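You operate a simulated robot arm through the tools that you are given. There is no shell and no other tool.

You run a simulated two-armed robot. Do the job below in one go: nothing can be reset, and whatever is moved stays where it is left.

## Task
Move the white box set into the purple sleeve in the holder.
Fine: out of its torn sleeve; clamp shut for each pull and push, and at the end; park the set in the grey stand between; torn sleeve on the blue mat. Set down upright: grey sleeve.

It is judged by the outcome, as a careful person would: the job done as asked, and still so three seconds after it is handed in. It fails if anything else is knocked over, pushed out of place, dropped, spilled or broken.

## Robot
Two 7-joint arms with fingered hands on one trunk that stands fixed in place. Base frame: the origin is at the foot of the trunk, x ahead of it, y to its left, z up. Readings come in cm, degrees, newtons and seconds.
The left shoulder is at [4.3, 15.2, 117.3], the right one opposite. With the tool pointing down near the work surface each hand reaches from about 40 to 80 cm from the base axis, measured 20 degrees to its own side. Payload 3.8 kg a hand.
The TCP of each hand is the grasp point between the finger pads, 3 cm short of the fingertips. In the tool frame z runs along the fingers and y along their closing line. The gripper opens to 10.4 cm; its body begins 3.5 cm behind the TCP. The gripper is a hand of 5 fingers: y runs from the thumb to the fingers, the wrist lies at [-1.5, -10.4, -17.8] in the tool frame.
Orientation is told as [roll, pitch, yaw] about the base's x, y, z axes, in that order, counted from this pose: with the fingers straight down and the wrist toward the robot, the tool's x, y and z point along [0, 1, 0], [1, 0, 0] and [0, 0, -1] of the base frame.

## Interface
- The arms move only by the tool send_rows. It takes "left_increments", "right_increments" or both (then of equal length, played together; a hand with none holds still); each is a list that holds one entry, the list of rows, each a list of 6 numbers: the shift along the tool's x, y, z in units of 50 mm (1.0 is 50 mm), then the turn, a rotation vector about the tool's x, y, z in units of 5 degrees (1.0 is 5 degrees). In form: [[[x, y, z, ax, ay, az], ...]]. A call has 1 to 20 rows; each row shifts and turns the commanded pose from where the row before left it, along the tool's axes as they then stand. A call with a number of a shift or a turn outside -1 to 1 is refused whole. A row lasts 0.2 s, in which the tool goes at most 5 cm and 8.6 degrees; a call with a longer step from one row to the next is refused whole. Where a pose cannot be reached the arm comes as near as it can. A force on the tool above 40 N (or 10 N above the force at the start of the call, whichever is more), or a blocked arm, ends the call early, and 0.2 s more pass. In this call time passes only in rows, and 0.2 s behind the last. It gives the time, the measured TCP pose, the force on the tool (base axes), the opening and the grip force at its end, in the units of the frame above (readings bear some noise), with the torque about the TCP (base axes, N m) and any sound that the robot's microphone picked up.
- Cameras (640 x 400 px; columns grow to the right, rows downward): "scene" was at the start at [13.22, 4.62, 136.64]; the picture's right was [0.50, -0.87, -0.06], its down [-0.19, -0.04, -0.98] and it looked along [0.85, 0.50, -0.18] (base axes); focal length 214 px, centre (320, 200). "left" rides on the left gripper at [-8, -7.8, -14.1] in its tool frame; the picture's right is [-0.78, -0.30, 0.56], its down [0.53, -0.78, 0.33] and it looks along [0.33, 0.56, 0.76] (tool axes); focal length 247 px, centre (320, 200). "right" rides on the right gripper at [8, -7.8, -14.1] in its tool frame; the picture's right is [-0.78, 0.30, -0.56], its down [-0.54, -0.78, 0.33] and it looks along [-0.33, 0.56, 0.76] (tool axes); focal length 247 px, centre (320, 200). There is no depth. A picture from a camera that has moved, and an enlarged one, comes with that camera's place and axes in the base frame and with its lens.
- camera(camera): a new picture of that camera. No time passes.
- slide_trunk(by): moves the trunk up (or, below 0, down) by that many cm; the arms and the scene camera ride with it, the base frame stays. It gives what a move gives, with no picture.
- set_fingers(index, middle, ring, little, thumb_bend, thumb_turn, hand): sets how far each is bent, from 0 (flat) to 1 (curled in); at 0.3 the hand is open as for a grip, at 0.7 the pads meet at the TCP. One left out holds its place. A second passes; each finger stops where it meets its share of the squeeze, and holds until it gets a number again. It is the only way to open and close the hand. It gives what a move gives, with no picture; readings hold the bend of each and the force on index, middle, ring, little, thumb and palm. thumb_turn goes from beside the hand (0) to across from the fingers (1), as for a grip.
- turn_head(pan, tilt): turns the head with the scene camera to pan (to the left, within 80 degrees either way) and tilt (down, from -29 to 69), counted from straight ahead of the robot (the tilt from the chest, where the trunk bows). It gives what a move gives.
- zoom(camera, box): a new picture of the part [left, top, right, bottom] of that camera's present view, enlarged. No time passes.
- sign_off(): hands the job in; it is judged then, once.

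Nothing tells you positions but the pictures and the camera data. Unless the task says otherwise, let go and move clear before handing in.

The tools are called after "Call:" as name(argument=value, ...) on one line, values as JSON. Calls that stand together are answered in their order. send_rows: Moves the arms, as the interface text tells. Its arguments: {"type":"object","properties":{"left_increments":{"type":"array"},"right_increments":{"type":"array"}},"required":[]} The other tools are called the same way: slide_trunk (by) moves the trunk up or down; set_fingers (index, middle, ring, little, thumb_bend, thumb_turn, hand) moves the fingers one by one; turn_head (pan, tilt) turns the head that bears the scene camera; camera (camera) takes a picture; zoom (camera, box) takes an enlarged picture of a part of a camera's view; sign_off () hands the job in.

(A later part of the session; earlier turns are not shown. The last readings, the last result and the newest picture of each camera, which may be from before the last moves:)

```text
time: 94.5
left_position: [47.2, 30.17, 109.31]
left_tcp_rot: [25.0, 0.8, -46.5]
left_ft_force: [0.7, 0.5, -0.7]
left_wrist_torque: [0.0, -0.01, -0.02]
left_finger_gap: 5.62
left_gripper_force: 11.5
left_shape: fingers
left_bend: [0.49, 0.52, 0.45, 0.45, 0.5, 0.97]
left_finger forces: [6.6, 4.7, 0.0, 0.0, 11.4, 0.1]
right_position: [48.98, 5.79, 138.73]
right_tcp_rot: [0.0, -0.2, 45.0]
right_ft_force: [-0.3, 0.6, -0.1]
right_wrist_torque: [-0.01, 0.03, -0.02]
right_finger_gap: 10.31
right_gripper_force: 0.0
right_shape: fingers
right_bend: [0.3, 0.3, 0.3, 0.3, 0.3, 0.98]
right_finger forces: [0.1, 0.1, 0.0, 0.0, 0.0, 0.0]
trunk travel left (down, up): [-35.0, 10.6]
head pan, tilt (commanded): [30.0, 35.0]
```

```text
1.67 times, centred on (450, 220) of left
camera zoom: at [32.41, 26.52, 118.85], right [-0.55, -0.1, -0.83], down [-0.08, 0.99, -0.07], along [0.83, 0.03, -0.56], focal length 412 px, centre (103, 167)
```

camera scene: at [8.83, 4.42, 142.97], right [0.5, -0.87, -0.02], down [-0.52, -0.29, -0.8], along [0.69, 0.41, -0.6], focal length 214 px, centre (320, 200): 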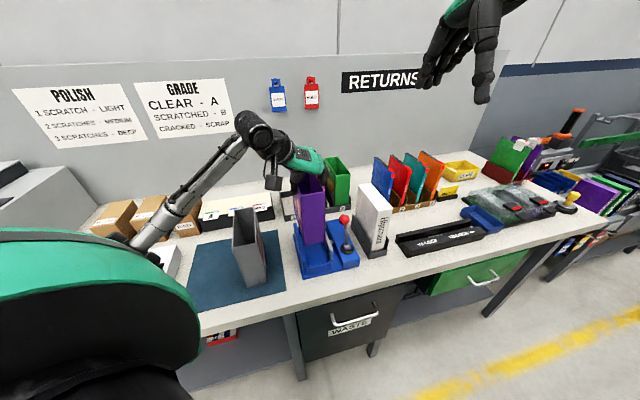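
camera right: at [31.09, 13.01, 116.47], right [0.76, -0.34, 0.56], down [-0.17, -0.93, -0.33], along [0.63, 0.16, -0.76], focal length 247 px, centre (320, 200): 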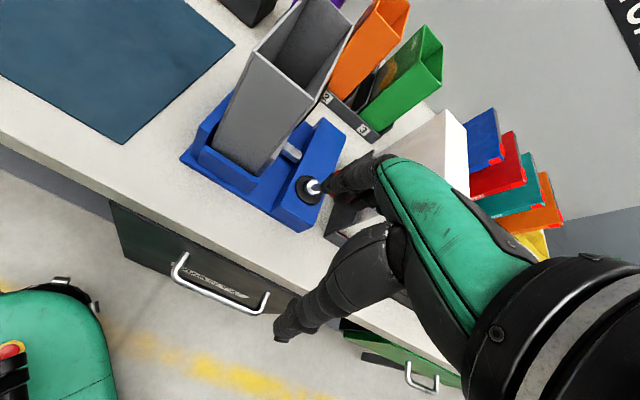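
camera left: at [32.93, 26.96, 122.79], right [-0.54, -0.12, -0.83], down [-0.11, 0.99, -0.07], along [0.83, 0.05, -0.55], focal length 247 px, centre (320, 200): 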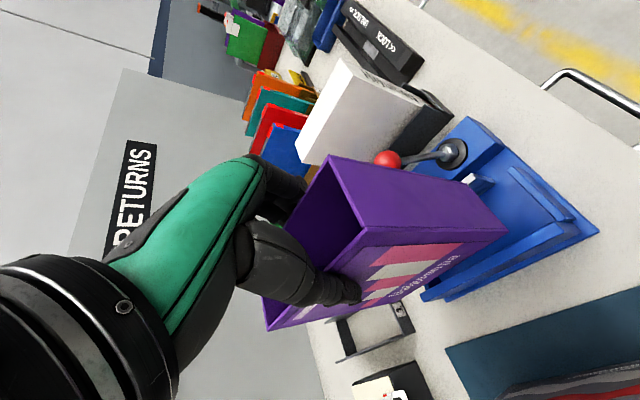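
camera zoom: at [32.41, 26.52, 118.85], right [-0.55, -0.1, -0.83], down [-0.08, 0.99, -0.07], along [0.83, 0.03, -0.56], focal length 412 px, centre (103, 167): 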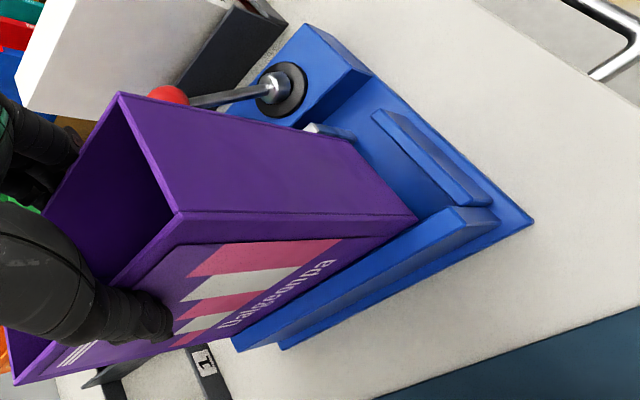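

The left-hand view shows the sleeve's lower left edge almost over the left rail. I'll shift 0.6 cm right before lowering further.

Call:
send_rows(left_increments=[[[0, 0.12, 0, 0, 0, 0], [-0.085, 0, 0.181, 0, 0, 0], [-0.06, 0, 0.127, 0, 0, 0]]])

Call:
zoom(camera="right", box=[130, 80, 250, 200])

Call:
zoom(camera="scene", box=[290, 190, 370, 290])

Call:
zoom(camera="left", box=[380, 120, 600, 300])

```text
time: 95.3
left_position: [47.72, 29.74, 107.64]
left_tcp_rot: [25.1, 0.8, -46.5]
left_ft_force: [-0.4, -0.5, -0.3]
left_wrist_torque: [-0.03, -0.02, 0.04]
left_finger_gap: 5.64
left_gripper_force: 11.2
left_shape: fingers
left_bend: [0.49, 0.52, 0.45, 0.45, 0.5, 0.97]
left_finger forces: [6.6, 4.6, 0.0, 0.1, 11.4, 0.1]
right_position: [48.96, 5.76, 138.64]
right_tcp_rot: [0.0, -0.1, 45.0]
right_ft_force: [0.3, 0.7, 0.0]
right_wrist_torque: [-0.04, 0.0, 0.02]
right_finger_gap: 10.32
right_gripper_force: 0.0
right_shape: fingers
right_bend: [0.3, 0.3, 0.3, 0.3, 0.3, 0.98]
right_finger forces: [0.0, 0.0, 0.0, 0.1, 0.0, 0.0]
trunk travel left (down, up): [-35.0, 10.6]
head pan, tilt (commanded): [30.0, 35.0]
```

```text
3.33 times, centred on (190, 140) of right
camera zoom: at [37.59, 5.8, 152.89], right [0.76, -0.34, 0.56], down [-0.17, -0.93, -0.33], along [0.63, 0.16, -0.76], focal length 823 px, centre (753, 400)
```

zoom: 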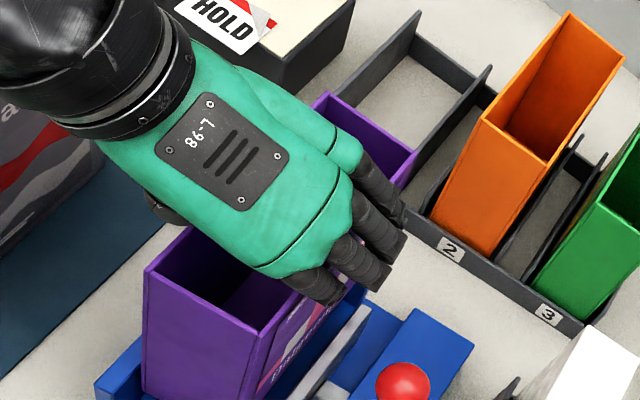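

```text
4.00 times, centred on (330, 240) of scene
camera zoom: at [8.82, 4.44, 142.97], right [0.5, -0.87, -0.02], down [-0.52, -0.29, -0.8], along [0.69, 0.41, -0.6], focal length 858 px, centre (280, 40)
```

zoom: 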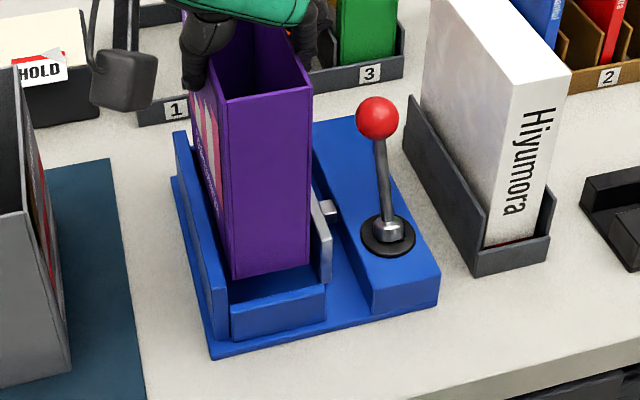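

```text
2.22 times, centred on (490, 210) of left
camera zoom: at [32.88, 26.23, 117.21], right [-0.55, -0.1, -0.83], down [-0.08, 0.99, -0.07], along [0.83, 0.03, -0.56], focal length 549 px, centre (-58, 178)
```

zoom: 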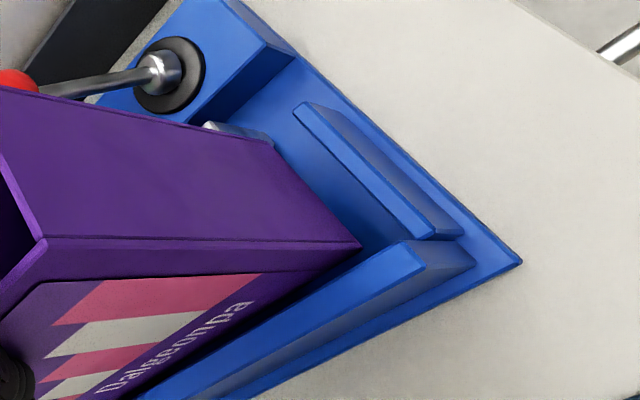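

Closer, but by the left camera only about 0.2 cm inside the rail. Another 0.4 cm right, then lower to just below rail height.

Call:
send_rows(left_increments=[[[0, 0.08, 0, 0, 0, 0], [-0.06, 0, 0.127, 0, 0, 0], [-0.06, 0, 0.127, 0, 0, 0]]])

Call:
zoom(camera="left", box=[380, 120, 600, 300])

Call:
zoom(camera="scene", box=[290, 190, 370, 290])

Call:
zoom(camera="right", box=[140, 100, 240, 200])

```text
time: 96.1
left_position: [47.7, 29.4, 106.34]
left_tcp_rot: [25.1, 0.7, -46.5]
left_ft_force: [-1.1, -0.2, 3.5]
left_wrist_torque: [0.06, -0.16, -0.03]
left_finger_gap: 5.64
left_gripper_force: 11.4
left_shape: fingers
left_bend: [0.5, 0.52, 0.45, 0.45, 0.5, 0.97]
left_finger forces: [6.0, 5.4, 0.0, 0.0, 11.6, 0.1]
right_position: [48.86, 5.72, 138.72]
right_tcp_rot: [0.0, -0.1, 45.0]
right_ft_force: [-0.2, -0.4, 0.2]
right_wrist_torque: [0.01, -0.02, 0.0]
right_finger_gap: 10.34
right_gripper_force: 0.1
right_shape: fingers
right_bend: [0.3, 0.3, 0.3, 0.3, 0.3, 0.98]
right_finger forces: [0.1, 0.0, 0.0, 0.0, 0.0, 0.1]
trunk travel left (down, up): [-35.0, 10.6]
head pan, tilt (commanded): [30.0, 35.0]
```

```text
2.22 times, centred on (490, 210) of left
camera zoom: at [32.97, 25.75, 115.84], right [-0.55, -0.1, -0.83], down [-0.08, 0.99, -0.06], along [0.83, 0.03, -0.55], focal length 549 px, centre (-58, 178)
```

zoom: 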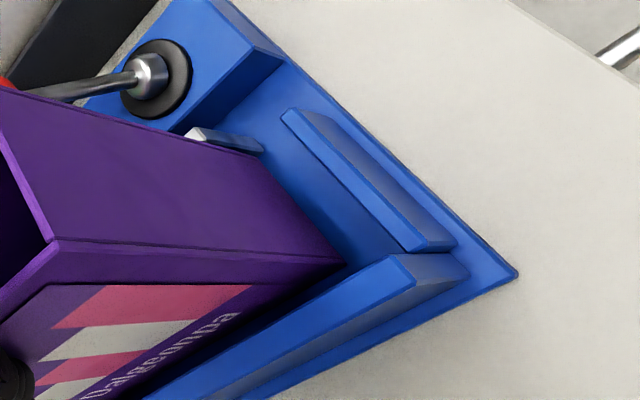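

```text
4.00 times, centred on (330, 240) of scene
camera zoom: at [8.71, 4.35, 142.98], right [0.5, -0.87, -0.02], down [-0.52, -0.29, -0.8], along [0.69, 0.41, -0.59], focal length 858 px, centre (280, 40)
```

zoom: 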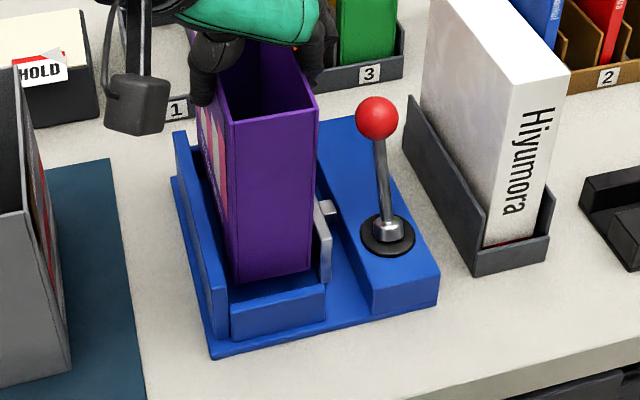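

```text
4.00 times, centred on (190, 150) of right
camera zoom: at [37.48, 5.7, 152.93], right [0.76, -0.34, 0.56], down [-0.17, -0.93, -0.33], along [0.63, 0.16, -0.76], focal length 988 px, centre (840, 400)
```

zoom: 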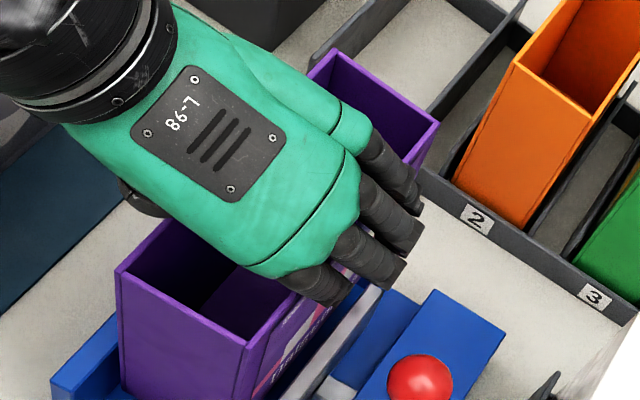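

There is a light touch (about 4 N). Comparing rim and bottom corners, the sleeve is pitched about 4° with its bottom toward the back, so it meets the far stop. I'll rise 1 cm, correct the pitch and re-measure.

Call:
send_rows(left_increments=[[[0.085, 0, -0.181, 0, 0, 0], [0.03, 0, -0.06, 0, -0.4, 0], [0, 0, 0, 0, -0.4, 0], [0, 0, 0, 0, 0, 0]]])

Call:
zoom(camera="left", box=[340, 120, 600, 320])

Call:
zoom(camera="scene", box=[290, 180, 370, 280])

Call:
zoom(camera="right", box=[140, 100, 240, 200])

```text
time: 97.1
left_position: [47.92, 29.44, 107.52]
left_tcp_rot: [21.0, 0.8, -46.6]
left_ft_force: [-0.5, 0.6, 0.0]
left_wrist_torque: [-0.03, 0.0, 0.04]
left_finger_gap: 5.64
left_gripper_force: 10.7
left_shape: fingers
left_bend: [0.5, 0.52, 0.45, 0.45, 0.5, 0.97]
left_finger forces: [6.5, 4.7, 0.1, 0.0, 11.2, 0.1]
right_position: [48.94, 5.77, 138.73]
right_tcp_rot: [0.1, -0.1, 45.0]
right_ft_force: [0.2, -0.1, -0.5]
right_wrist_torque: [-0.02, 0.01, 0.01]
right_finger_gap: 10.31
right_gripper_force: 0.0
right_shape: fingers
right_bend: [0.3, 0.3, 0.3, 0.3, 0.3, 0.98]
right_finger forces: [0.0, 0.0, 0.0, 0.1, 0.1, 0.0]
trunk travel left (down, up): [-35.0, 10.6]
head pan, tilt (commanded): [30.0, 35.0]
```

```text
2.00 times, centred on (470, 220) of left
camera zoom: at [33.67, 26.25, 117.97], right [-0.59, -0.14, -0.79], down [-0.09, 0.99, -0.11], along [0.8, 0.01, -0.6], focal length 494 px, centre (20, 160)
```

zoom: 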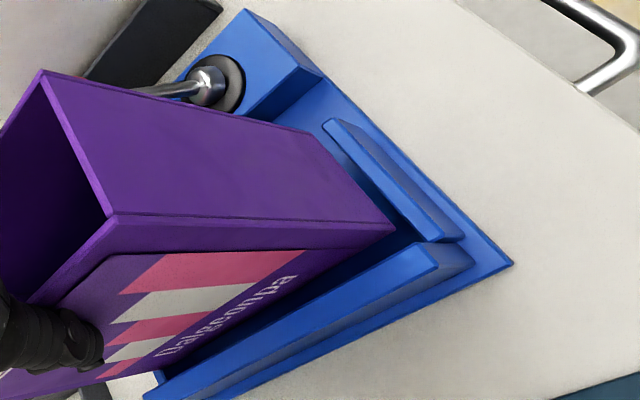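

```text
4.00 times, centred on (330, 230) of scene
camera zoom: at [8.84, 4.43, 142.96], right [0.5, -0.87, -0.02], down [-0.52, -0.29, -0.8], along [0.69, 0.41, -0.6], focal length 858 px, centre (280, 80)
```

zoom: 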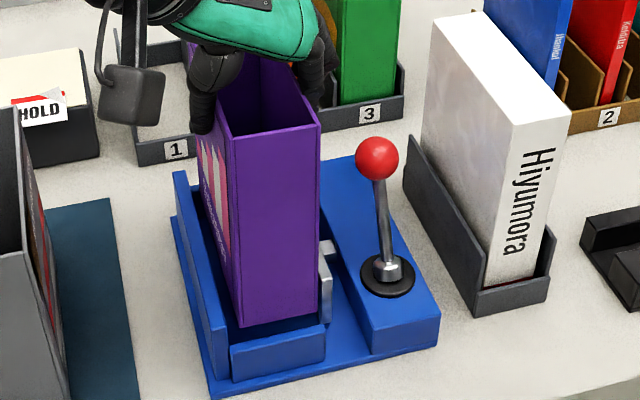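

```text
4.00 times, centred on (190, 150) of right
camera zoom: at [37.62, 5.8, 152.88], right [0.76, -0.34, 0.56], down [-0.17, -0.93, -0.33], along [0.63, 0.16, -0.76], focal length 988 px, centre (840, 400)
```

zoom: 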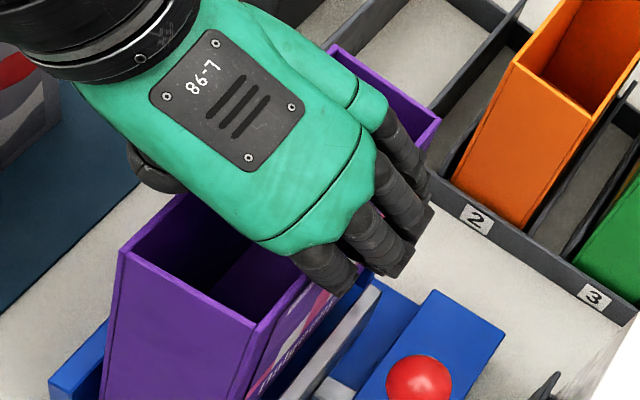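

Now nearly plumb with the rim at e1 48.2–62.4. I'll shift 0.4 cm left and 0.2 cm back to centre it in the pocket, and lower in 1 cm steps.

Call:
send_rows(left_increments=[[[0.037, -0.08, 0.014, 0, 0, 0], [-0.072, 0, 0.187, 0, 0, 0], [-0.072, 0, 0.187, 0, 0, 0]]])

Call:
zoom(camera="left", box=[340, 120, 600, 320])

Call:
zoom(camera="scene", box=[290, 180, 370, 280])

```text
time: 97.9
left_position: [47.7, 29.89, 105.56]
left_tcp_rot: [21.0, 0.8, -46.5]
left_ft_force: [0.0, 0.7, -0.2]
left_wrist_torque: [0.03, 0.02, 0.0]
left_finger_gap: 5.61
left_gripper_force: 12.0
left_shape: fingers
left_bend: [0.5, 0.52, 0.45, 0.45, 0.5, 0.97]
left_finger forces: [6.5, 4.5, 0.0, 0.1, 11.1, 0.0]
right_position: [48.98, 5.77, 138.79]
right_tcp_rot: [0.1, -0.1, 45.0]
right_ft_force: [0.0, -0.7, 0.6]
right_wrist_torque: [0.02, -0.01, 0.02]
right_finger_gap: 10.31
right_gripper_force: 0.1
right_shape: fingers
right_bend: [0.3, 0.3, 0.3, 0.3, 0.3, 0.98]
right_finger forces: [0.0, 0.0, 0.1, 0.0, 0.0, 0.0]
trunk travel left (down, up): [-35.0, 10.6]
head pan, tilt (commanded): [30.0, 35.0]
```

```text
2.00 times, centred on (470, 220) of left
camera zoom: at [33.52, 26.75, 115.96], right [-0.59, -0.14, -0.79], down [-0.09, 0.99, -0.11], along [0.8, 0.01, -0.6], focal length 494 px, centre (20, 160)
```

zoom: 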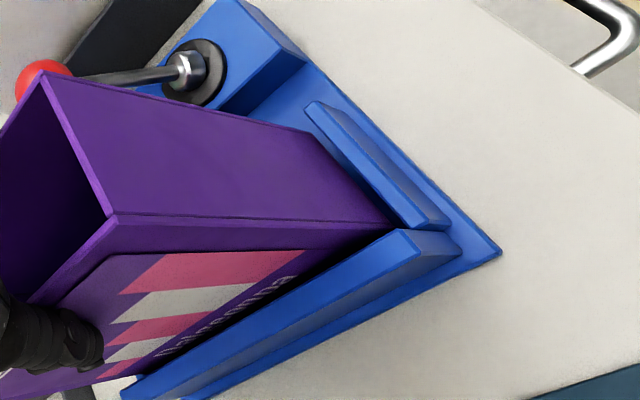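

```text
4.00 times, centred on (330, 230) of scene
camera zoom: at [8.84, 4.42, 142.96], right [0.5, -0.87, -0.02], down [-0.52, -0.29, -0.8], along [0.69, 0.41, -0.6], focal length 858 px, centre (280, 80)
```

zoom: 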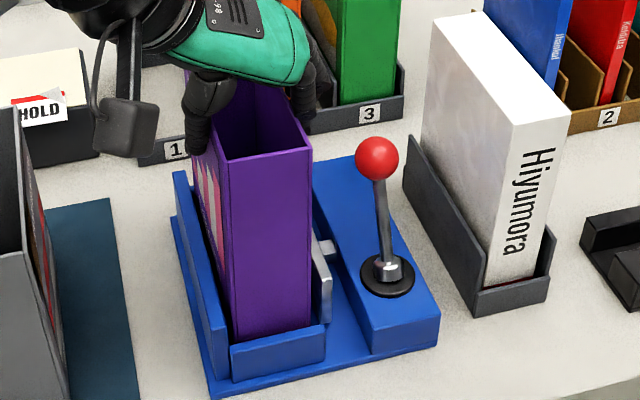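

It is inside the pocket with no contact. Continue down slowly.

Call:
send_rows(left_increments=[[[-0.072, 0, 0.187, 0, 0, 0], [-0.072, 0, 0.187, 0, 0, 0]]])

Call:
zoom(camera="scene", box=[290, 180, 370, 280])

Call:
zoom(camera="left", box=[340, 120, 600, 320])

```text
time: 98.5
left_position: [47.81, 29.76, 103.54]
left_tcp_rot: [20.9, 0.7, -46.5]
left_ft_force: [-0.5, 0.0, 0.9]
left_wrist_torque: [0.01, -0.06, -0.01]
left_finger_gap: 5.62
left_gripper_force: 11.3
left_shape: fingers
left_bend: [0.5, 0.52, 0.45, 0.45, 0.5, 0.97]
left_finger forces: [6.4, 4.7, 0.0, 0.0, 11.3, 0.0]
right_position: [49.0, 5.72, 138.7]
right_tcp_rot: [0.0, -0.1, 45.1]
right_ft_force: [-0.4, -0.2, -0.3]
right_wrist_torque: [0.0, 0.04, 0.0]
right_finger_gap: 10.32
right_gripper_force: 0.1
right_shape: fingers
right_bend: [0.3, 0.3, 0.3, 0.3, 0.3, 0.98]
right_finger forces: [0.0, 0.1, 0.0, 0.1, 0.1, 0.0]
trunk travel left (down, up): [-35.0, 10.6]
head pan, tilt (commanded): [30.0, 35.0]
```

```text
4.00 times, centred on (330, 230) of scene
camera zoom: at [8.8, 4.4, 142.97], right [0.5, -0.87, -0.02], down [-0.52, -0.29, -0.8], along [0.69, 0.41, -0.6], focal length 858 px, centre (280, 80)
```

zoom: 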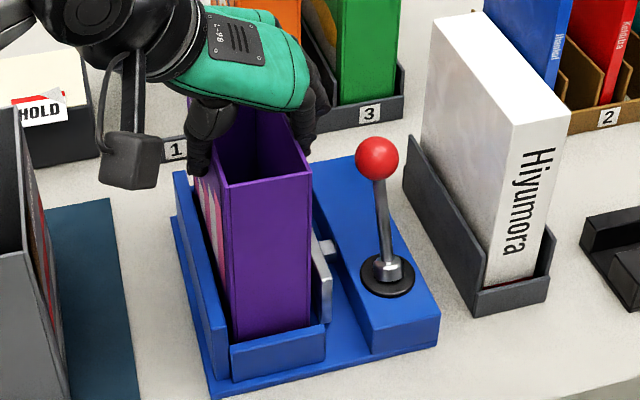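

```text
2.00 times, centred on (470, 220) of left
camera zoom: at [33.39, 26.69, 114.02], right [-0.59, -0.14, -0.79], down [-0.09, 0.99, -0.11], along [0.8, 0.01, -0.6], focal length 494 px, centre (20, 160)
```

zoom: 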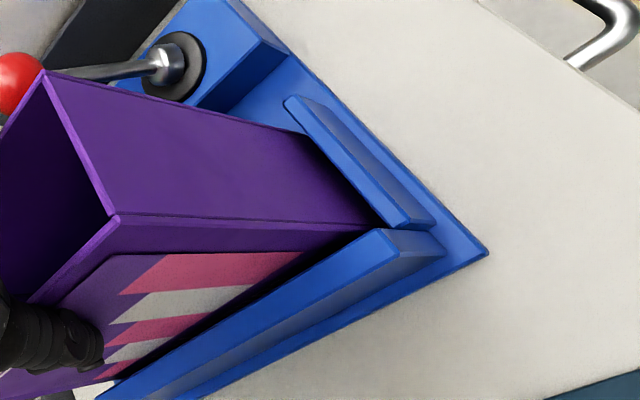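

Call:
send_rows(left_increments=[[[-0.03, 0, 0.08, 0, 0, 0], [-0.03, 0, 0.08, 0, 0, 0], [-0.02, 0, 0.05, 0, 0, 0]]])

```text
time: 99.3
left_position: [47.58, 29.59, 102.9]
left_tcp_rot: [21.4, 0.6, -46.5]
left_ft_force: [-5.4, -2.4, 19.4]
left_wrist_torque: [-0.06, -0.12, -0.04]
left_finger_gap: 5.65
left_gripper_force: 12.5
left_shape: fingers
left_bend: [0.5, 0.52, 0.45, 0.45, 0.5, 0.97]
left_finger forces: [6.7, 4.9, 0.0, 0.1, 13.6, 0.0]
right_position: [48.69, 5.42, 138.84]
right_tcp_rot: [0.1, -0.1, 45.0]
right_ft_force: [0.1, 0.6, 0.2]
right_wrist_torque: [0.04, 0.02, -0.02]
right_finger_gap: 10.33
right_gripper_force: 0.1
right_shape: fingers
right_bend: [0.3, 0.3, 0.3, 0.3, 0.3, 0.98]
right_finger forces: [0.0, 0.0, 0.0, 0.0, 0.1, 0.0]
trunk travel left (down, up): [-35.0, 10.6]
head pan, tilt (commanded): [30.0, 35.0]
```

Touchdown in the pocket. Ease off 0.3 cm and release.

Call:
send_rows(left_increments=[[[0.025, 0, -0.065, 0, 0, 0]]])

Call:
set_fingers(hand="left", index=0.43, middle=0.43, ring=0.42, little=0.42, thumb_bend=0.43)

Call:
zoom(camera="scene", box=[280, 160, 380, 290])

Call:
zoom(camera="right", box=[140, 90, 250, 200])

```text
time: 99.7
left_position: [47.63, 29.59, 102.84]
left_tcp_rot: [21.0, 0.8, -46.4]
left_ft_force: [-4.7, -4.5, 13.6]
left_wrist_torque: [-0.16, -0.21, -0.1]
left_finger_gap: 5.65
left_gripper_force: 12.8
left_shape: fingers
left_bend: [0.5, 0.52, 0.45, 0.45, 0.5, 0.96]
left_finger forces: [7.1, 5.3, 0.1, 0.1, 13.1, 0.0]
right_position: [48.78, 5.61, 138.82]
right_tcp_rot: [0.1, -0.2, 45.0]
right_ft_force: [0.0, 0.6, 1.2]
right_wrist_torque: [-0.02, 0.03, -0.02]
right_finger_gap: 10.31
right_gripper_force: 0.0
right_shape: fingers
right_bend: [0.3, 0.3, 0.3, 0.3, 0.3, 0.98]
right_finger forces: [0.1, 0.1, 0.0, 0.0, 0.1, 0.0]
trunk travel left (down, up): [-35.0, 10.6]
head pan, tilt (commanded): [30.0, 35.0]
```

```text
time: 100.7
left_position: [47.83, 29.88, 102.89]
left_tcp_rot: [21.0, 0.8, -46.5]
left_ft_force: [0.0, -0.7, -0.6]
left_wrist_torque: [-0.01, 0.0, -0.03]
left_finger_gap: 7.0
left_gripper_force: 0.0
left_shape: fingers
left_bend: [0.43, 0.43, 0.42, 0.42, 0.43, 0.97]
left_finger forces: [0.1, 0.0, 0.1, 0.0, 0.1, 0.0]
right_position: [49.13, 5.75, 138.68]
right_tcp_rot: [0.1, 0.0, 45.0]
right_ft_force: [0.0, -0.2, 0.1]
right_wrist_torque: [-0.01, -0.06, 0.02]
right_finger_gap: 10.31
right_gripper_force: 0.0
right_shape: fingers
right_bend: [0.3, 0.3, 0.3, 0.3, 0.3, 0.98]
right_finger forces: [0.0, 0.0, 0.0, 0.0, 0.0, 0.1]
trunk travel left (down, up): [-35.0, 10.6]
head pan, tilt (commanded): [30.0, 35.0]
```

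```text
3.08 times, centred on (330, 225) of scene
camera zoom: at [8.86, 4.44, 142.96], right [0.5, -0.87, -0.02], down [-0.52, -0.29, -0.8], along [0.69, 0.41, -0.6], focal length 660 px, centre (289, 123)
```

zoom: 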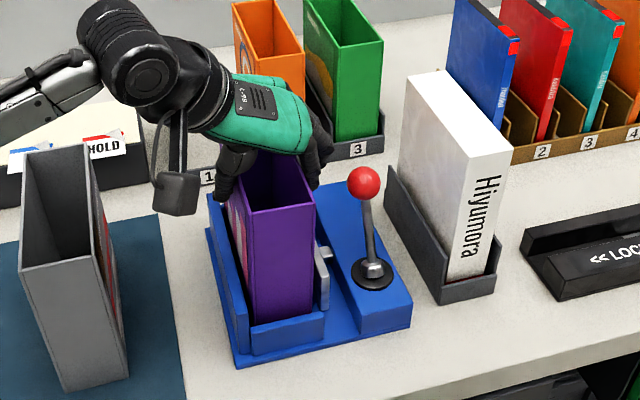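

```text
3.64 times, centred on (195, 145) of right
camera zoom: at [37.64, 5.81, 152.88], right [0.76, -0.34, 0.56], down [-0.17, -0.93, -0.33], along [0.63, 0.16, -0.76], focal length 898 px, centre (774, 400)
```

zoom: 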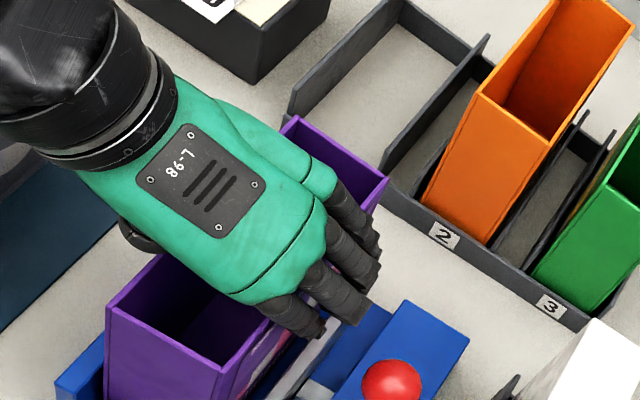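

The purple sleeve sits in the pocket. Open a bit more and rise straight up, then level the hand and move it aside.

Call:
set_fingers(hand="left", index=0.38, middle=0.38, ring=0.38, little=0.38, thumb_bend=0.38)

Call:
send_rows(left_increments=[[[0.072, 0, -0.187, 0, 0, 0], [0.144, 0, -0.374, 0, 0, 0], [0.216, 0, -0.561, 0, 0, 0], [0.288, 0, -0.748, 0, 0, 0], [0.288, 0, -0.748, 0, 0, 0], [0, 0, 0, 0, -0.84, -0.06], [0, -0.2, 0, 0, -0.84, -0.06], [0, -0.3, 0, 0, -0.84, -0.06], [0, -0.3, 0, 0, -0.84, -0.06], [0, -0.3, 0, 0, -0.84, -0.06]]])

Call:
camera(camera="scene")

Call:
zoom(camera="right", box=[120, 80, 280, 210])

Call:
camera(camera="left")

```text
time: 101.7
left_position: [47.83, 29.76, 102.76]
left_tcp_rot: [20.9, 0.8, -46.5]
left_ft_force: [-0.3, 0.6, -0.3]
left_wrist_torque: [-0.03, 0.01, -0.01]
left_finger_gap: 8.27
left_gripper_force: 0.1
left_shape: fingers
left_bend: [0.38, 0.38, 0.38, 0.38, 0.38, 0.97]
left_finger forces: [0.0, 0.0, 0.1, 0.0, 0.1, 0.1]
right_position: [48.91, 5.7, 138.73]
right_tcp_rot: [0.1, -0.1, 44.9]
right_ft_force: [-0.5, -0.4, 0.2]
right_wrist_torque: [0.01, -0.01, 0.01]
right_finger_gap: 10.34
right_gripper_force: 0.0
right_shape: fingers
right_bend: [0.3, 0.3, 0.3, 0.3, 0.3, 0.98]
right_finger forces: [0.0, 0.0, 0.1, 0.1, 0.0, 0.0]
trunk travel left (down, up): [-35.0, 10.6]
head pan, tilt (commanded): [30.0, 35.0]
```

```text
time: 103.9
left_position: [43.98, 33.59, 116.9]
left_tcp_rot: [-0.1, 0.5, -45.1]
left_ft_force: [1.2, -0.2, 0.3]
left_wrist_torque: [-0.03, -0.01, -0.01]
left_finger_gap: 8.29
left_gripper_force: 0.1
left_shape: fingers
left_bend: [0.38, 0.38, 0.38, 0.38, 0.38, 0.97]
left_finger forces: [0.0, 0.0, 0.0, 0.0, 0.0, 0.0]
right_position: [49.01, 5.88, 138.75]
right_tcp_rot: [-0.1, 0.0, 45.0]
right_ft_force: [0.5, 0.7, 0.1]
right_wrist_torque: [0.0, -0.01, 0.01]
right_finger_gap: 10.32
right_gripper_force: 0.0
right_shape: fingers
right_bend: [0.3, 0.3, 0.3, 0.3, 0.3, 0.98]
right_finger forces: [0.0, 0.0, 0.0, 0.0, 0.1, 0.0]
trunk travel left (down, up): [-35.0, 10.6]
head pan, tilt (commanded): [30.0, 35.0]
```

```text
taken
camera scene: at [8.82, 4.47, 142.96], right [0.5, -0.87, -0.02], down [-0.52, -0.29, -0.8], along [0.69, 0.41, -0.6], focal length 214 px, centre (320, 200)
```

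scene: 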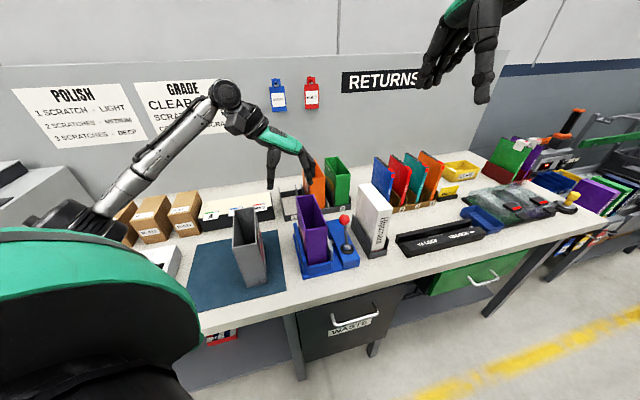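

```text
3.08 times, centred on (200, 145) of right
camera zoom: at [37.59, 5.83, 152.89], right [0.76, -0.34, 0.56], down [-0.17, -0.93, -0.33], along [0.63, 0.16, -0.76], focal length 760 px, centre (689, 369)
```

zoom: 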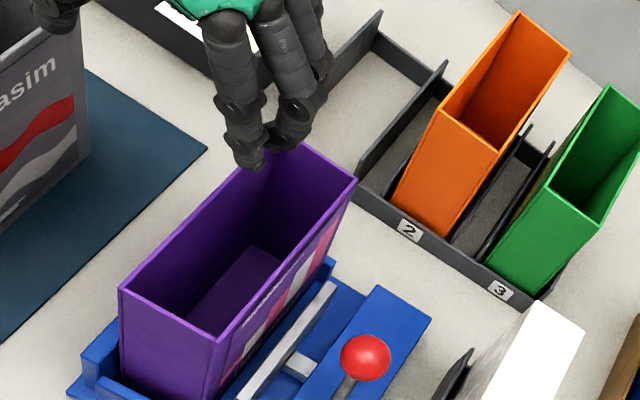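

```text
taken
camera left: at [33.08, 33.35, 131.14], right [-0.76, -0.34, -0.55], down [-0.17, 0.93, -0.33], along [0.62, -0.15, -0.77], focal length 247 px, centre (320, 200)
```

left: 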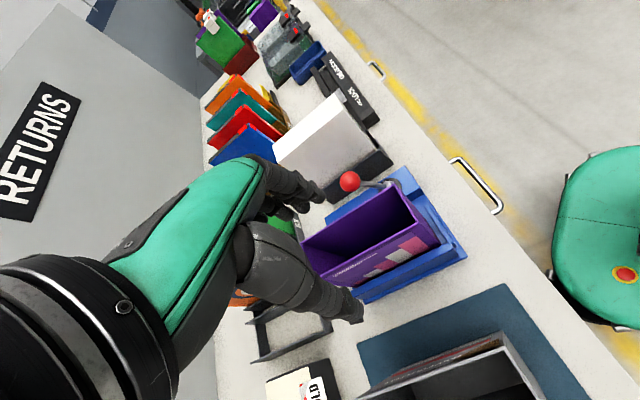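

The purple sleeve stands squarely in the clamp pocket. Now I'll move the left hand aside and bring the right hand above the knob again to shut the clamp.

Call:
send_rows(left_increments=[[[0, -0.4, -0.2, 0, 0, 0], [0, -0.4, -0.2, 0, 0, 0], [0, -0.4, -0.2, 0, 0, 0], [0, -0.4, -0.2, 0, 0, 0], [0, -0.4, -0.2, 0, 0, 0], [0, -0.4, -0.2, 0, 0, 0], [0, 0, 0, 0, 0, 0], [0, 0, 0, 0, 0, 0], [0, 0, 0, 0, 0, 0], [0, 0, 0, 0, 0, 0], [0, 0, 0, 0, 0, 0]]], right_increments=[[[0.1, 0.3, 0, 0, 0, 0], [0.3, 0.5, 0, 0, 0, 0], [0.3, 0.5, 0, 0, 0, 0], [0.35, 0.6, 0, 0, 0, 0], [0.4, 0.7, 0, 0, 0, 0], [0.4, 0.66, 0, 0, 0, 0], [0, 0, 0.9, 0, 0, 0], [0, 0, 0.9, 0, 0, 0], [0, 0, 0.9, 0, 0, 0], [0, 0, 0.9, 0, 0, 0], [0, 0, 0.7, 0, 0, 0]]])

Call:
camera(camera="scene")

Call:
camera(camera="right")

Call:
camera(camera="left")

```text
time: 106.3
left_position: [35.89, 42.09, 122.95]
left_tcp_rot: [0.0, 0.5, -44.9]
left_ft_force: [-0.1, -0.1, -0.1]
left_wrist_torque: [0.01, -0.03, 0.0]
left_finger_gap: 8.27
left_gripper_force: 0.0
left_shape: fingers
left_bend: [0.38, 0.38, 0.38, 0.38, 0.38, 0.97]
left_finger forces: [0.0, 0.0, 0.1, 0.1, 0.0, 0.0]
right_position: [51.41, 20.54, 116.35]
right_tcp_rot: [0.1, -0.1, 45.0]
right_ft_force: [0.2, -0.1, 0.5]
right_wrist_torque: [0.03, 0.01, -0.02]
right_finger_gap: 10.33
right_gripper_force: 0.0
right_shape: fingers
right_bend: [0.3, 0.3, 0.3, 0.3, 0.3, 0.98]
right_finger forces: [0.0, 0.0, 0.0, 0.0, 0.1, 0.1]
right hand out of reach, approached as far as the arm can: row 5, 6
trunk travel left (down, up): [-35.0, 10.6]
head pan, tilt (commanded): [30.0, 35.0]
```

```text
taken
camera scene: at [8.9, 4.43, 142.96], right [0.5, -0.87, -0.02], down [-0.52, -0.29, -0.8], along [0.69, 0.41, -0.6], focal length 214 px, centre (320, 200)
```

scene: 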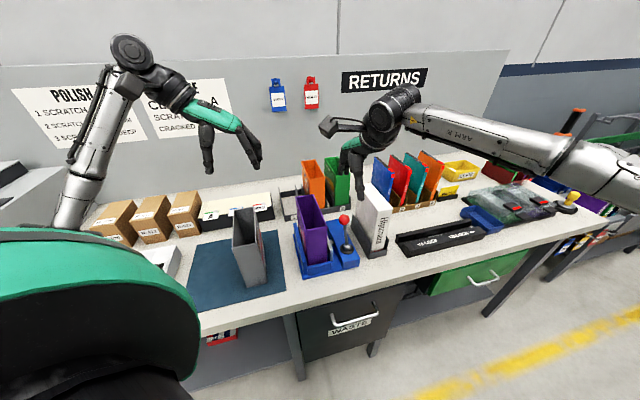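

```text
taken
camera right: at [40.1, 20.63, 130.65], right [0.76, -0.34, 0.56], down [-0.17, -0.93, -0.33], along [0.63, 0.16, -0.76], focal length 247 px, centre (320, 200)
```

right: 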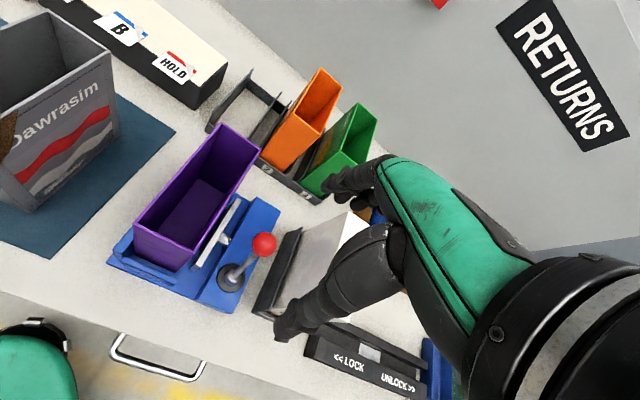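

```text
taken
camera left: at [24.85, 41.82, 137.2], right [-0.76, -0.34, -0.55], down [-0.17, 0.93, -0.33], along [0.62, -0.15, -0.77], focal length 247 px, centre (320, 200)
```

left: 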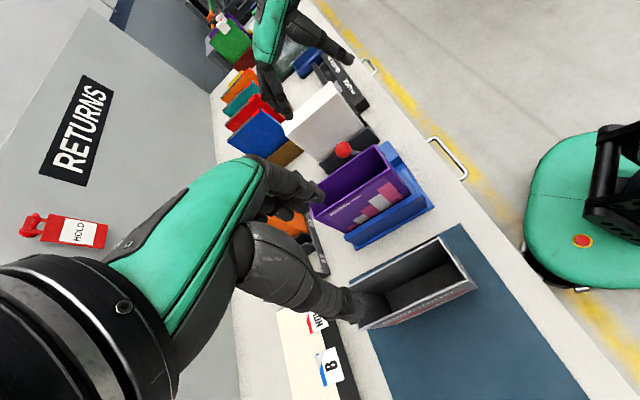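

The right hand stopped slightly short while high; at this lower height I'll move it the last 4 cm so the fingers come down behind the knob.

Call:
send_rows(right_increments=[[[0.06, 0.4, 0, 0, 0, 0], [0.06, 0.38, 0, 0, 0, 0], [0, 0, 0.5, 0, 0, 0], [0, 0, 0.5, 0, 0, 0]]])

Call:
camera(camera="right")

Call:
zoom(camera="scene", box=[280, 120, 420, 280])

Call:
zoom(camera="left", box=[240, 20, 440, 220])

```text
time: 107.3
left_position: [35.69, 42.1, 122.92]
left_tcp_rot: [0.0, 0.5, -45.0]
left_ft_force: [0.5, 0.4, 0.6]
left_wrist_torque: [-0.01, 0.0, -0.01]
left_finger_gap: 8.26
left_gripper_force: 0.0
left_shape: fingers
left_bend: [0.38, 0.38, 0.38, 0.38, 0.38, 0.97]
left_finger forces: [0.0, 0.0, 0.0, 0.0, 0.0, 0.1]
right_position: [53.75, 23.43, 111.27]
right_tcp_rot: [0.1, -0.1, 45.0]
right_ft_force: [0.2, -0.1, -0.4]
right_wrist_torque: [0.0, 0.03, 0.03]
right_finger_gap: 10.32
right_gripper_force: 0.1
right_shape: fingers
right_bend: [0.3, 0.3, 0.3, 0.3, 0.3, 0.98]
right_finger forces: [0.1, 0.0, 0.0, 0.0, 0.0, 0.0]
trunk travel left (down, up): [-35.0, 10.6]
head pan, tilt (commanded): [30.0, 35.0]
```

```text
taken
camera right: at [42.41, 23.48, 125.53], right [0.76, -0.34, 0.56], down [-0.17, -0.93, -0.33], along [0.63, 0.16, -0.76], focal length 247 px, centre (320, 200)
```

right: 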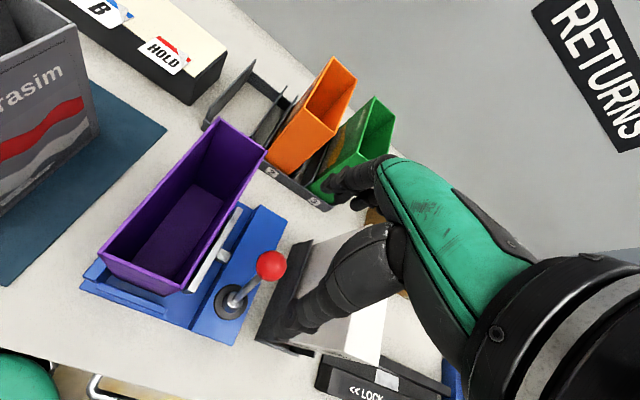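

```text
2.50 times, centred on (350, 200) of scene
camera zoom: at [8.88, 4.39, 142.96], right [0.5, -0.87, -0.02], down [-0.52, -0.29, -0.8], along [0.69, 0.41, -0.6], focal length 536 px, centre (245, 200)
```

zoom: 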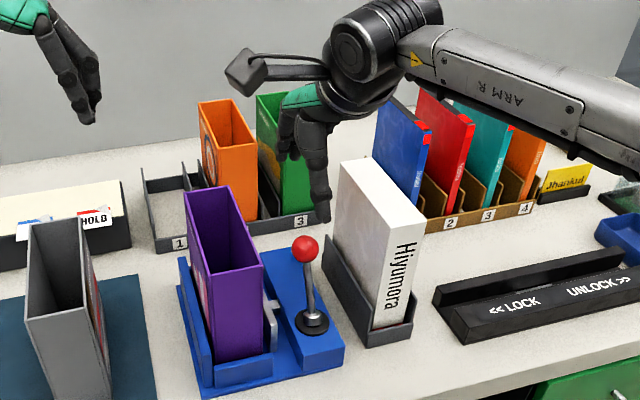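

```text
2.00 times, centred on (340, 120) of left
camera zoom: at [24.83, 41.78, 137.21], right [-0.76, -0.34, -0.55], down [-0.17, 0.93, -0.33], along [0.62, -0.15, -0.77], focal length 494 px, centre (280, 360)
```

zoom: 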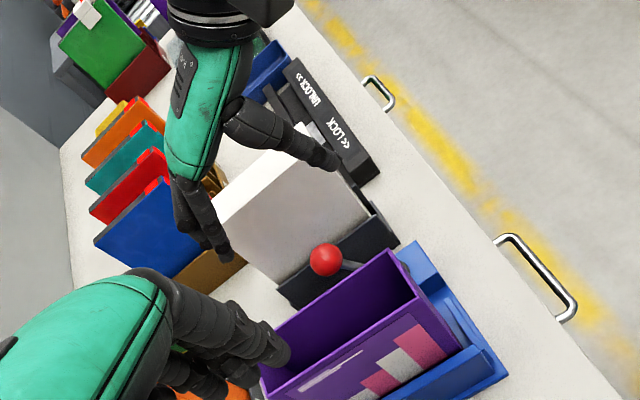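

Fingers are behind the knob, thumb in front. Lower around it in two stages, checking clearance to the set.

Call:
send_rows(right_increments=[[[0.02, 0, 0.4, 0, 0, 0], [0.02, 0, 0.4, 0, 0, 0], [0, 0, 0.4, 0, 0, 0]]])

Call:
camera(camera="right")

Call:
zoom(camera="scene", box=[290, 140, 410, 270])

Call:
zoom(camera="left", box=[260, 40, 420, 200])

```text
time: 108.1
left_position: [35.77, 42.07, 122.94]
left_tcp_rot: [0.0, 0.5, -44.9]
left_ft_force: [0.8, 1.0, 0.2]
left_wrist_torque: [0.01, -0.04, -0.01]
left_finger_gap: 8.28
left_gripper_force: 0.1
left_shape: fingers
left_bend: [0.38, 0.38, 0.38, 0.38, 0.38, 0.97]
left_finger forces: [0.0, 0.1, 0.1, 0.0, 0.0, 0.0]
right_position: [53.49, 23.75, 105.27]
right_tcp_rot: [0.1, 0.0, 44.9]
right_ft_force: [0.0, 0.6, -0.6]
right_wrist_torque: [-0.01, 0.0, 0.0]
right_finger_gap: 10.31
right_gripper_force: 0.1
right_shape: fingers
right_bend: [0.3, 0.3, 0.3, 0.3, 0.3, 0.98]
right_finger forces: [0.1, 0.0, 0.0, 0.0, 0.0, 0.0]
trunk travel left (down, up): [-35.0, 10.6]
head pan, tilt (commanded): [30.0, 35.0]
```

```text
taken
camera right: at [42.13, 23.74, 119.49], right [0.76, -0.34, 0.56], down [-0.17, -0.93, -0.33], along [0.63, 0.16, -0.76], focal length 247 px, centre (320, 200)
```

right: 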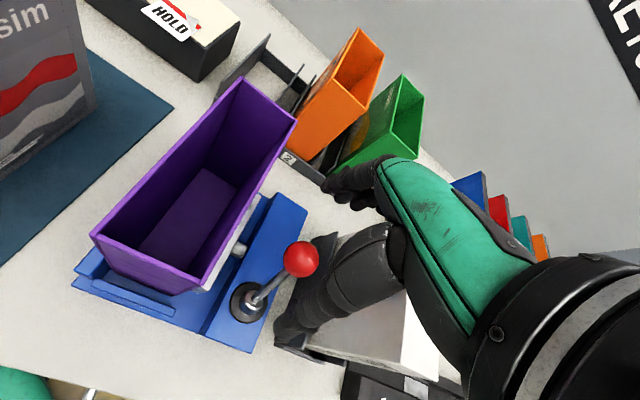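

```text
3.08 times, centred on (350, 205) of scene
camera zoom: at [8.84, 4.45, 142.96], right [0.5, -0.87, -0.02], down [-0.52, -0.29, -0.8], along [0.69, 0.41, -0.6], focal length 660 px, centre (228, 185)
```

zoom: 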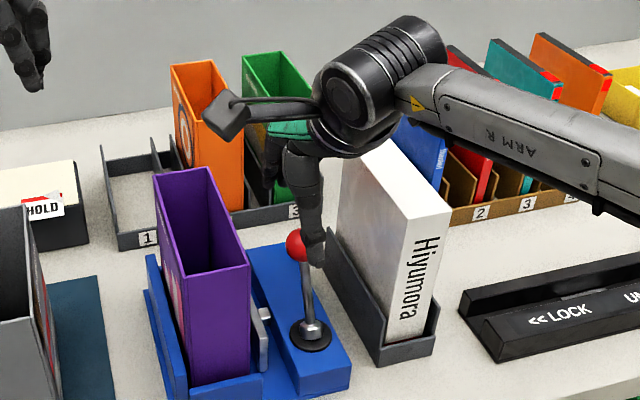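

```text
2.50 times, centred on (340, 120) of left
camera zoom: at [24.79, 41.84, 137.2], right [-0.76, -0.34, -0.55], down [-0.17, 0.93, -0.33], along [0.62, -0.15, -0.77], focal length 617 px, centre (270, 400)
```

zoom: 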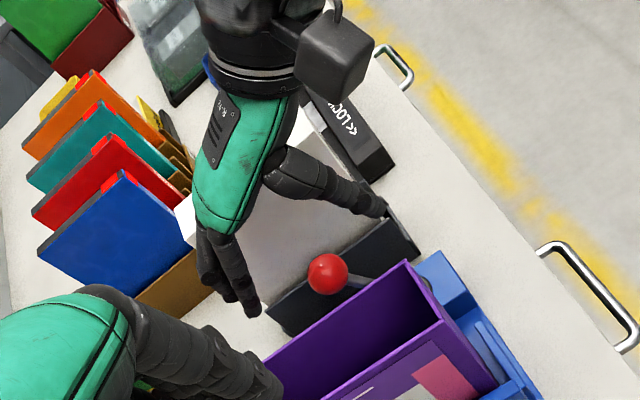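

Good clearance. Lower the last 4 cm and cage the knob.

Call:
send_rows(right_increments=[[[0, 0, 0.4, 0, 0, 0], [0, 0, 0.4, 0, 0, 0]]])

Call:
set_fingers(hand="right", index=0.5, middle=0.5, ring=0.5, little=0.5, thumb_bend=0.45)

Call:
camera(camera="right")

Call:
zoom(camera="scene", box=[290, 140, 410, 270])

Call:
zoom(camera="left", box=[260, 40, 420, 200])

```text
time: 108.7
left_position: [35.73, 41.97, 123.07]
left_tcp_rot: [0.1, 0.5, -44.9]
left_ft_force: [-0.1, 0.0, 0.4]
left_wrist_torque: [-0.02, -0.05, -0.03]
left_finger_gap: 8.24
left_gripper_force: 0.1
left_shape: fingers
left_bend: [0.38, 0.38, 0.38, 0.38, 0.38, 0.97]
left_finger forces: [0.0, 0.1, 0.0, 0.0, 0.0, 0.1]
right_position: [53.45, 23.64, 101.33]
right_tcp_rot: [0.0, -0.1, 45.0]
right_ft_force: [0.2, -0.6, 0.2]
right_wrist_torque: [0.0, 0.01, 0.01]
right_finger_gap: 10.33
right_gripper_force: 0.1
right_shape: fingers
right_bend: [0.3, 0.3, 0.3, 0.3, 0.3, 0.98]
right_finger forces: [0.0, 0.0, 0.0, 0.1, 0.0, 0.0]
trunk travel left (down, up): [-35.0, 10.6]
head pan, tilt (commanded): [30.0, 35.0]
```

```text
time: 109.7
left_position: [35.94, 42.15, 122.95]
left_tcp_rot: [0.1, 0.6, -45.1]
left_ft_force: [-0.7, -0.4, 0.1]
left_wrist_torque: [-0.01, 0.03, 0.01]
left_finger_gap: 8.24
left_gripper_force: 0.2
left_shape: fingers
left_bend: [0.38, 0.38, 0.38, 0.38, 0.38, 0.97]
left_finger forces: [0.0, 0.1, 0.0, 0.0, 0.1, 0.0]
right_position: [53.3, 23.57, 101.42]
right_tcp_rot: [0.0, -0.1, 45.0]
right_ft_force: [0.5, 0.5, -0.3]
right_wrist_torque: [-0.04, 0.0, 0.0]
right_finger_gap: 5.92
right_gripper_force: 0.2
right_shape: fingers
right_bend: [0.5, 0.5, 0.5, 0.5, 0.45, 0.98]
right_finger forces: [0.0, 0.0, 0.0, 0.0, 0.1, 0.0]
trunk travel left (down, up): [-35.0, 10.6]
head pan, tilt (commanded): [30.0, 35.0]
```

```text
taken
camera right: at [41.95, 23.73, 115.61], right [0.76, -0.34, 0.56], down [-0.17, -0.93, -0.33], along [0.63, 0.16, -0.76], focal length 247 px, centre (320, 200)
```

right: 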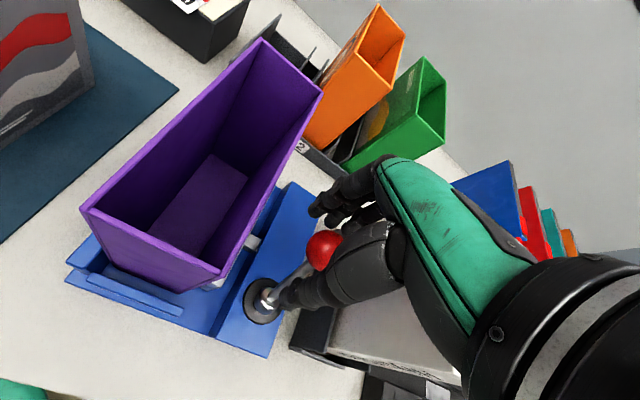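

```text
3.08 times, centred on (350, 205) of scene
camera zoom: at [8.83, 4.43, 142.97], right [0.5, -0.87, -0.02], down [-0.52, -0.29, -0.8], along [0.69, 0.41, -0.6], focal length 660 px, centre (228, 185)
```

zoom: 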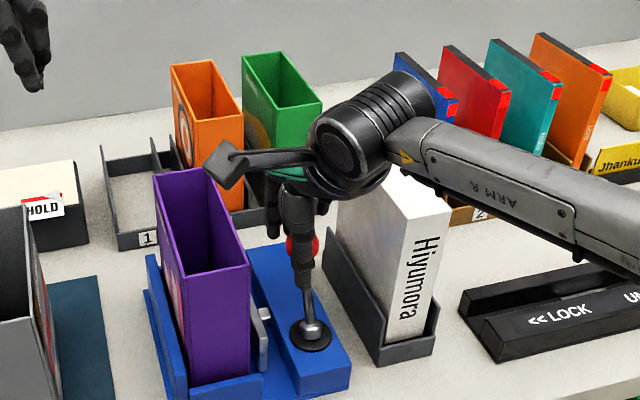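

```text
2.50 times, centred on (340, 120) of left
camera zoom: at [24.78, 41.81, 137.21], right [-0.76, -0.34, -0.55], down [-0.17, 0.93, -0.33], along [0.62, -0.15, -0.77], focal length 617 px, centre (270, 400)
```

zoom: 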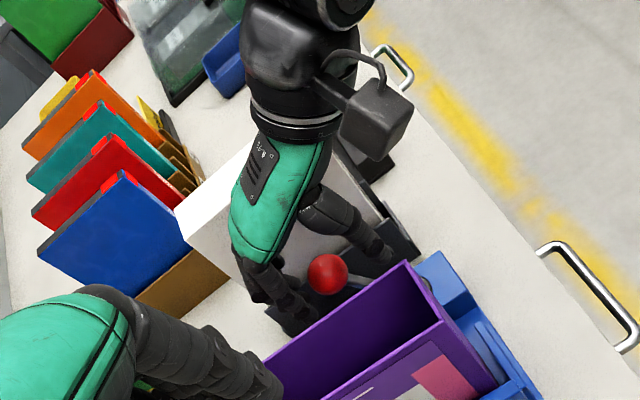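

The knob is caged. Draw the lever toward the front in stages to shut the clamp on the purple sleeve.

Call:
send_rows(right_increments=[[[0, -0.2, 0, 0, 0, 0], [0, -0.2, 0, 0, 0, 0], [0, -0.2, 0, 0, 0, 0], [0, -0.2, 0, 0, 0, 0], [0, -0.2, 0, 0, 0, 0], [0, -0.2, 0, 0, 0, 0]]])

Call:
camera(camera="right")

Call:
zoom(camera="scene", box=[290, 140, 410, 270])

```text
time: 111.1
left_position: [35.82, 41.98, 123.05]
left_tcp_rot: [0.1, 0.5, -45.0]
left_ft_force: [-1.1, -0.5, 0.0]
left_wrist_torque: [-0.04, 0.03, 0.0]
left_finger_gap: 8.26
left_gripper_force: 0.1
left_shape: fingers
left_bend: [0.38, 0.38, 0.38, 0.38, 0.38, 0.97]
left_finger forces: [0.0, 0.0, 0.1, 0.1, 0.0, 0.0]
right_position: [49.1, 19.4, 101.37]
right_tcp_rot: [0.1, 0.1, 45.0]
right_ft_force: [0.1, 0.2, 0.0]
right_wrist_torque: [0.02, 0.01, 0.01]
right_finger_gap: 5.93
right_gripper_force: 0.5
right_shape: fingers
right_bend: [0.5, 0.49, 0.5, 0.5, 0.45, 0.98]
right_finger forces: [0.1, 0.9, 0.0, 0.0, 0.0, 0.1]
trunk travel left (down, up): [-35.0, 10.6]
head pan, tilt (commanded): [30.0, 35.0]
```

```text
taken
camera right: at [37.68, 19.43, 115.56], right [0.76, -0.34, 0.56], down [-0.17, -0.93, -0.33], along [0.63, 0.16, -0.76], focal length 247 px, centre (320, 200)
```

right: 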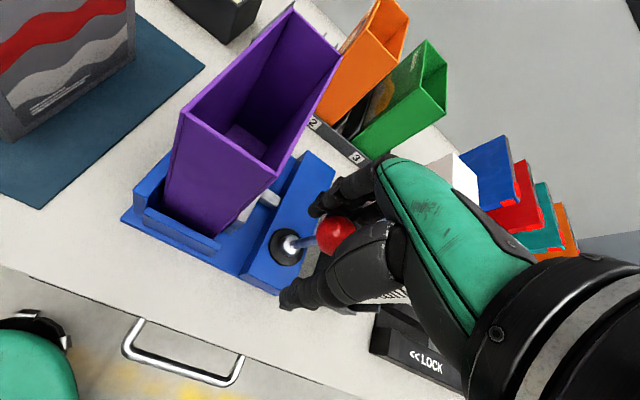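

```text
3.08 times, centred on (350, 205) of scene
camera zoom: at [8.83, 4.4, 142.97], right [0.5, -0.87, -0.02], down [-0.52, -0.29, -0.8], along [0.69, 0.41, -0.6], focal length 660 px, centre (228, 185)
```

zoom: 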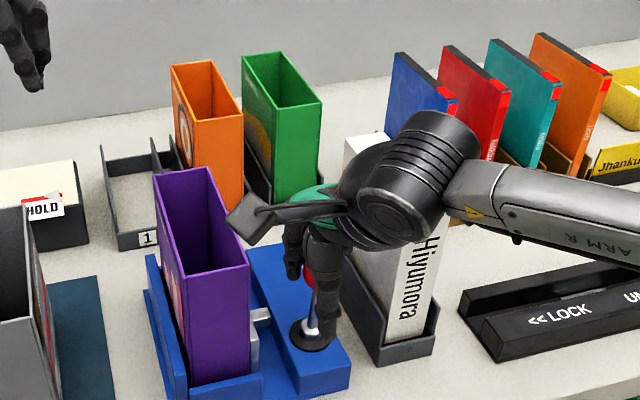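

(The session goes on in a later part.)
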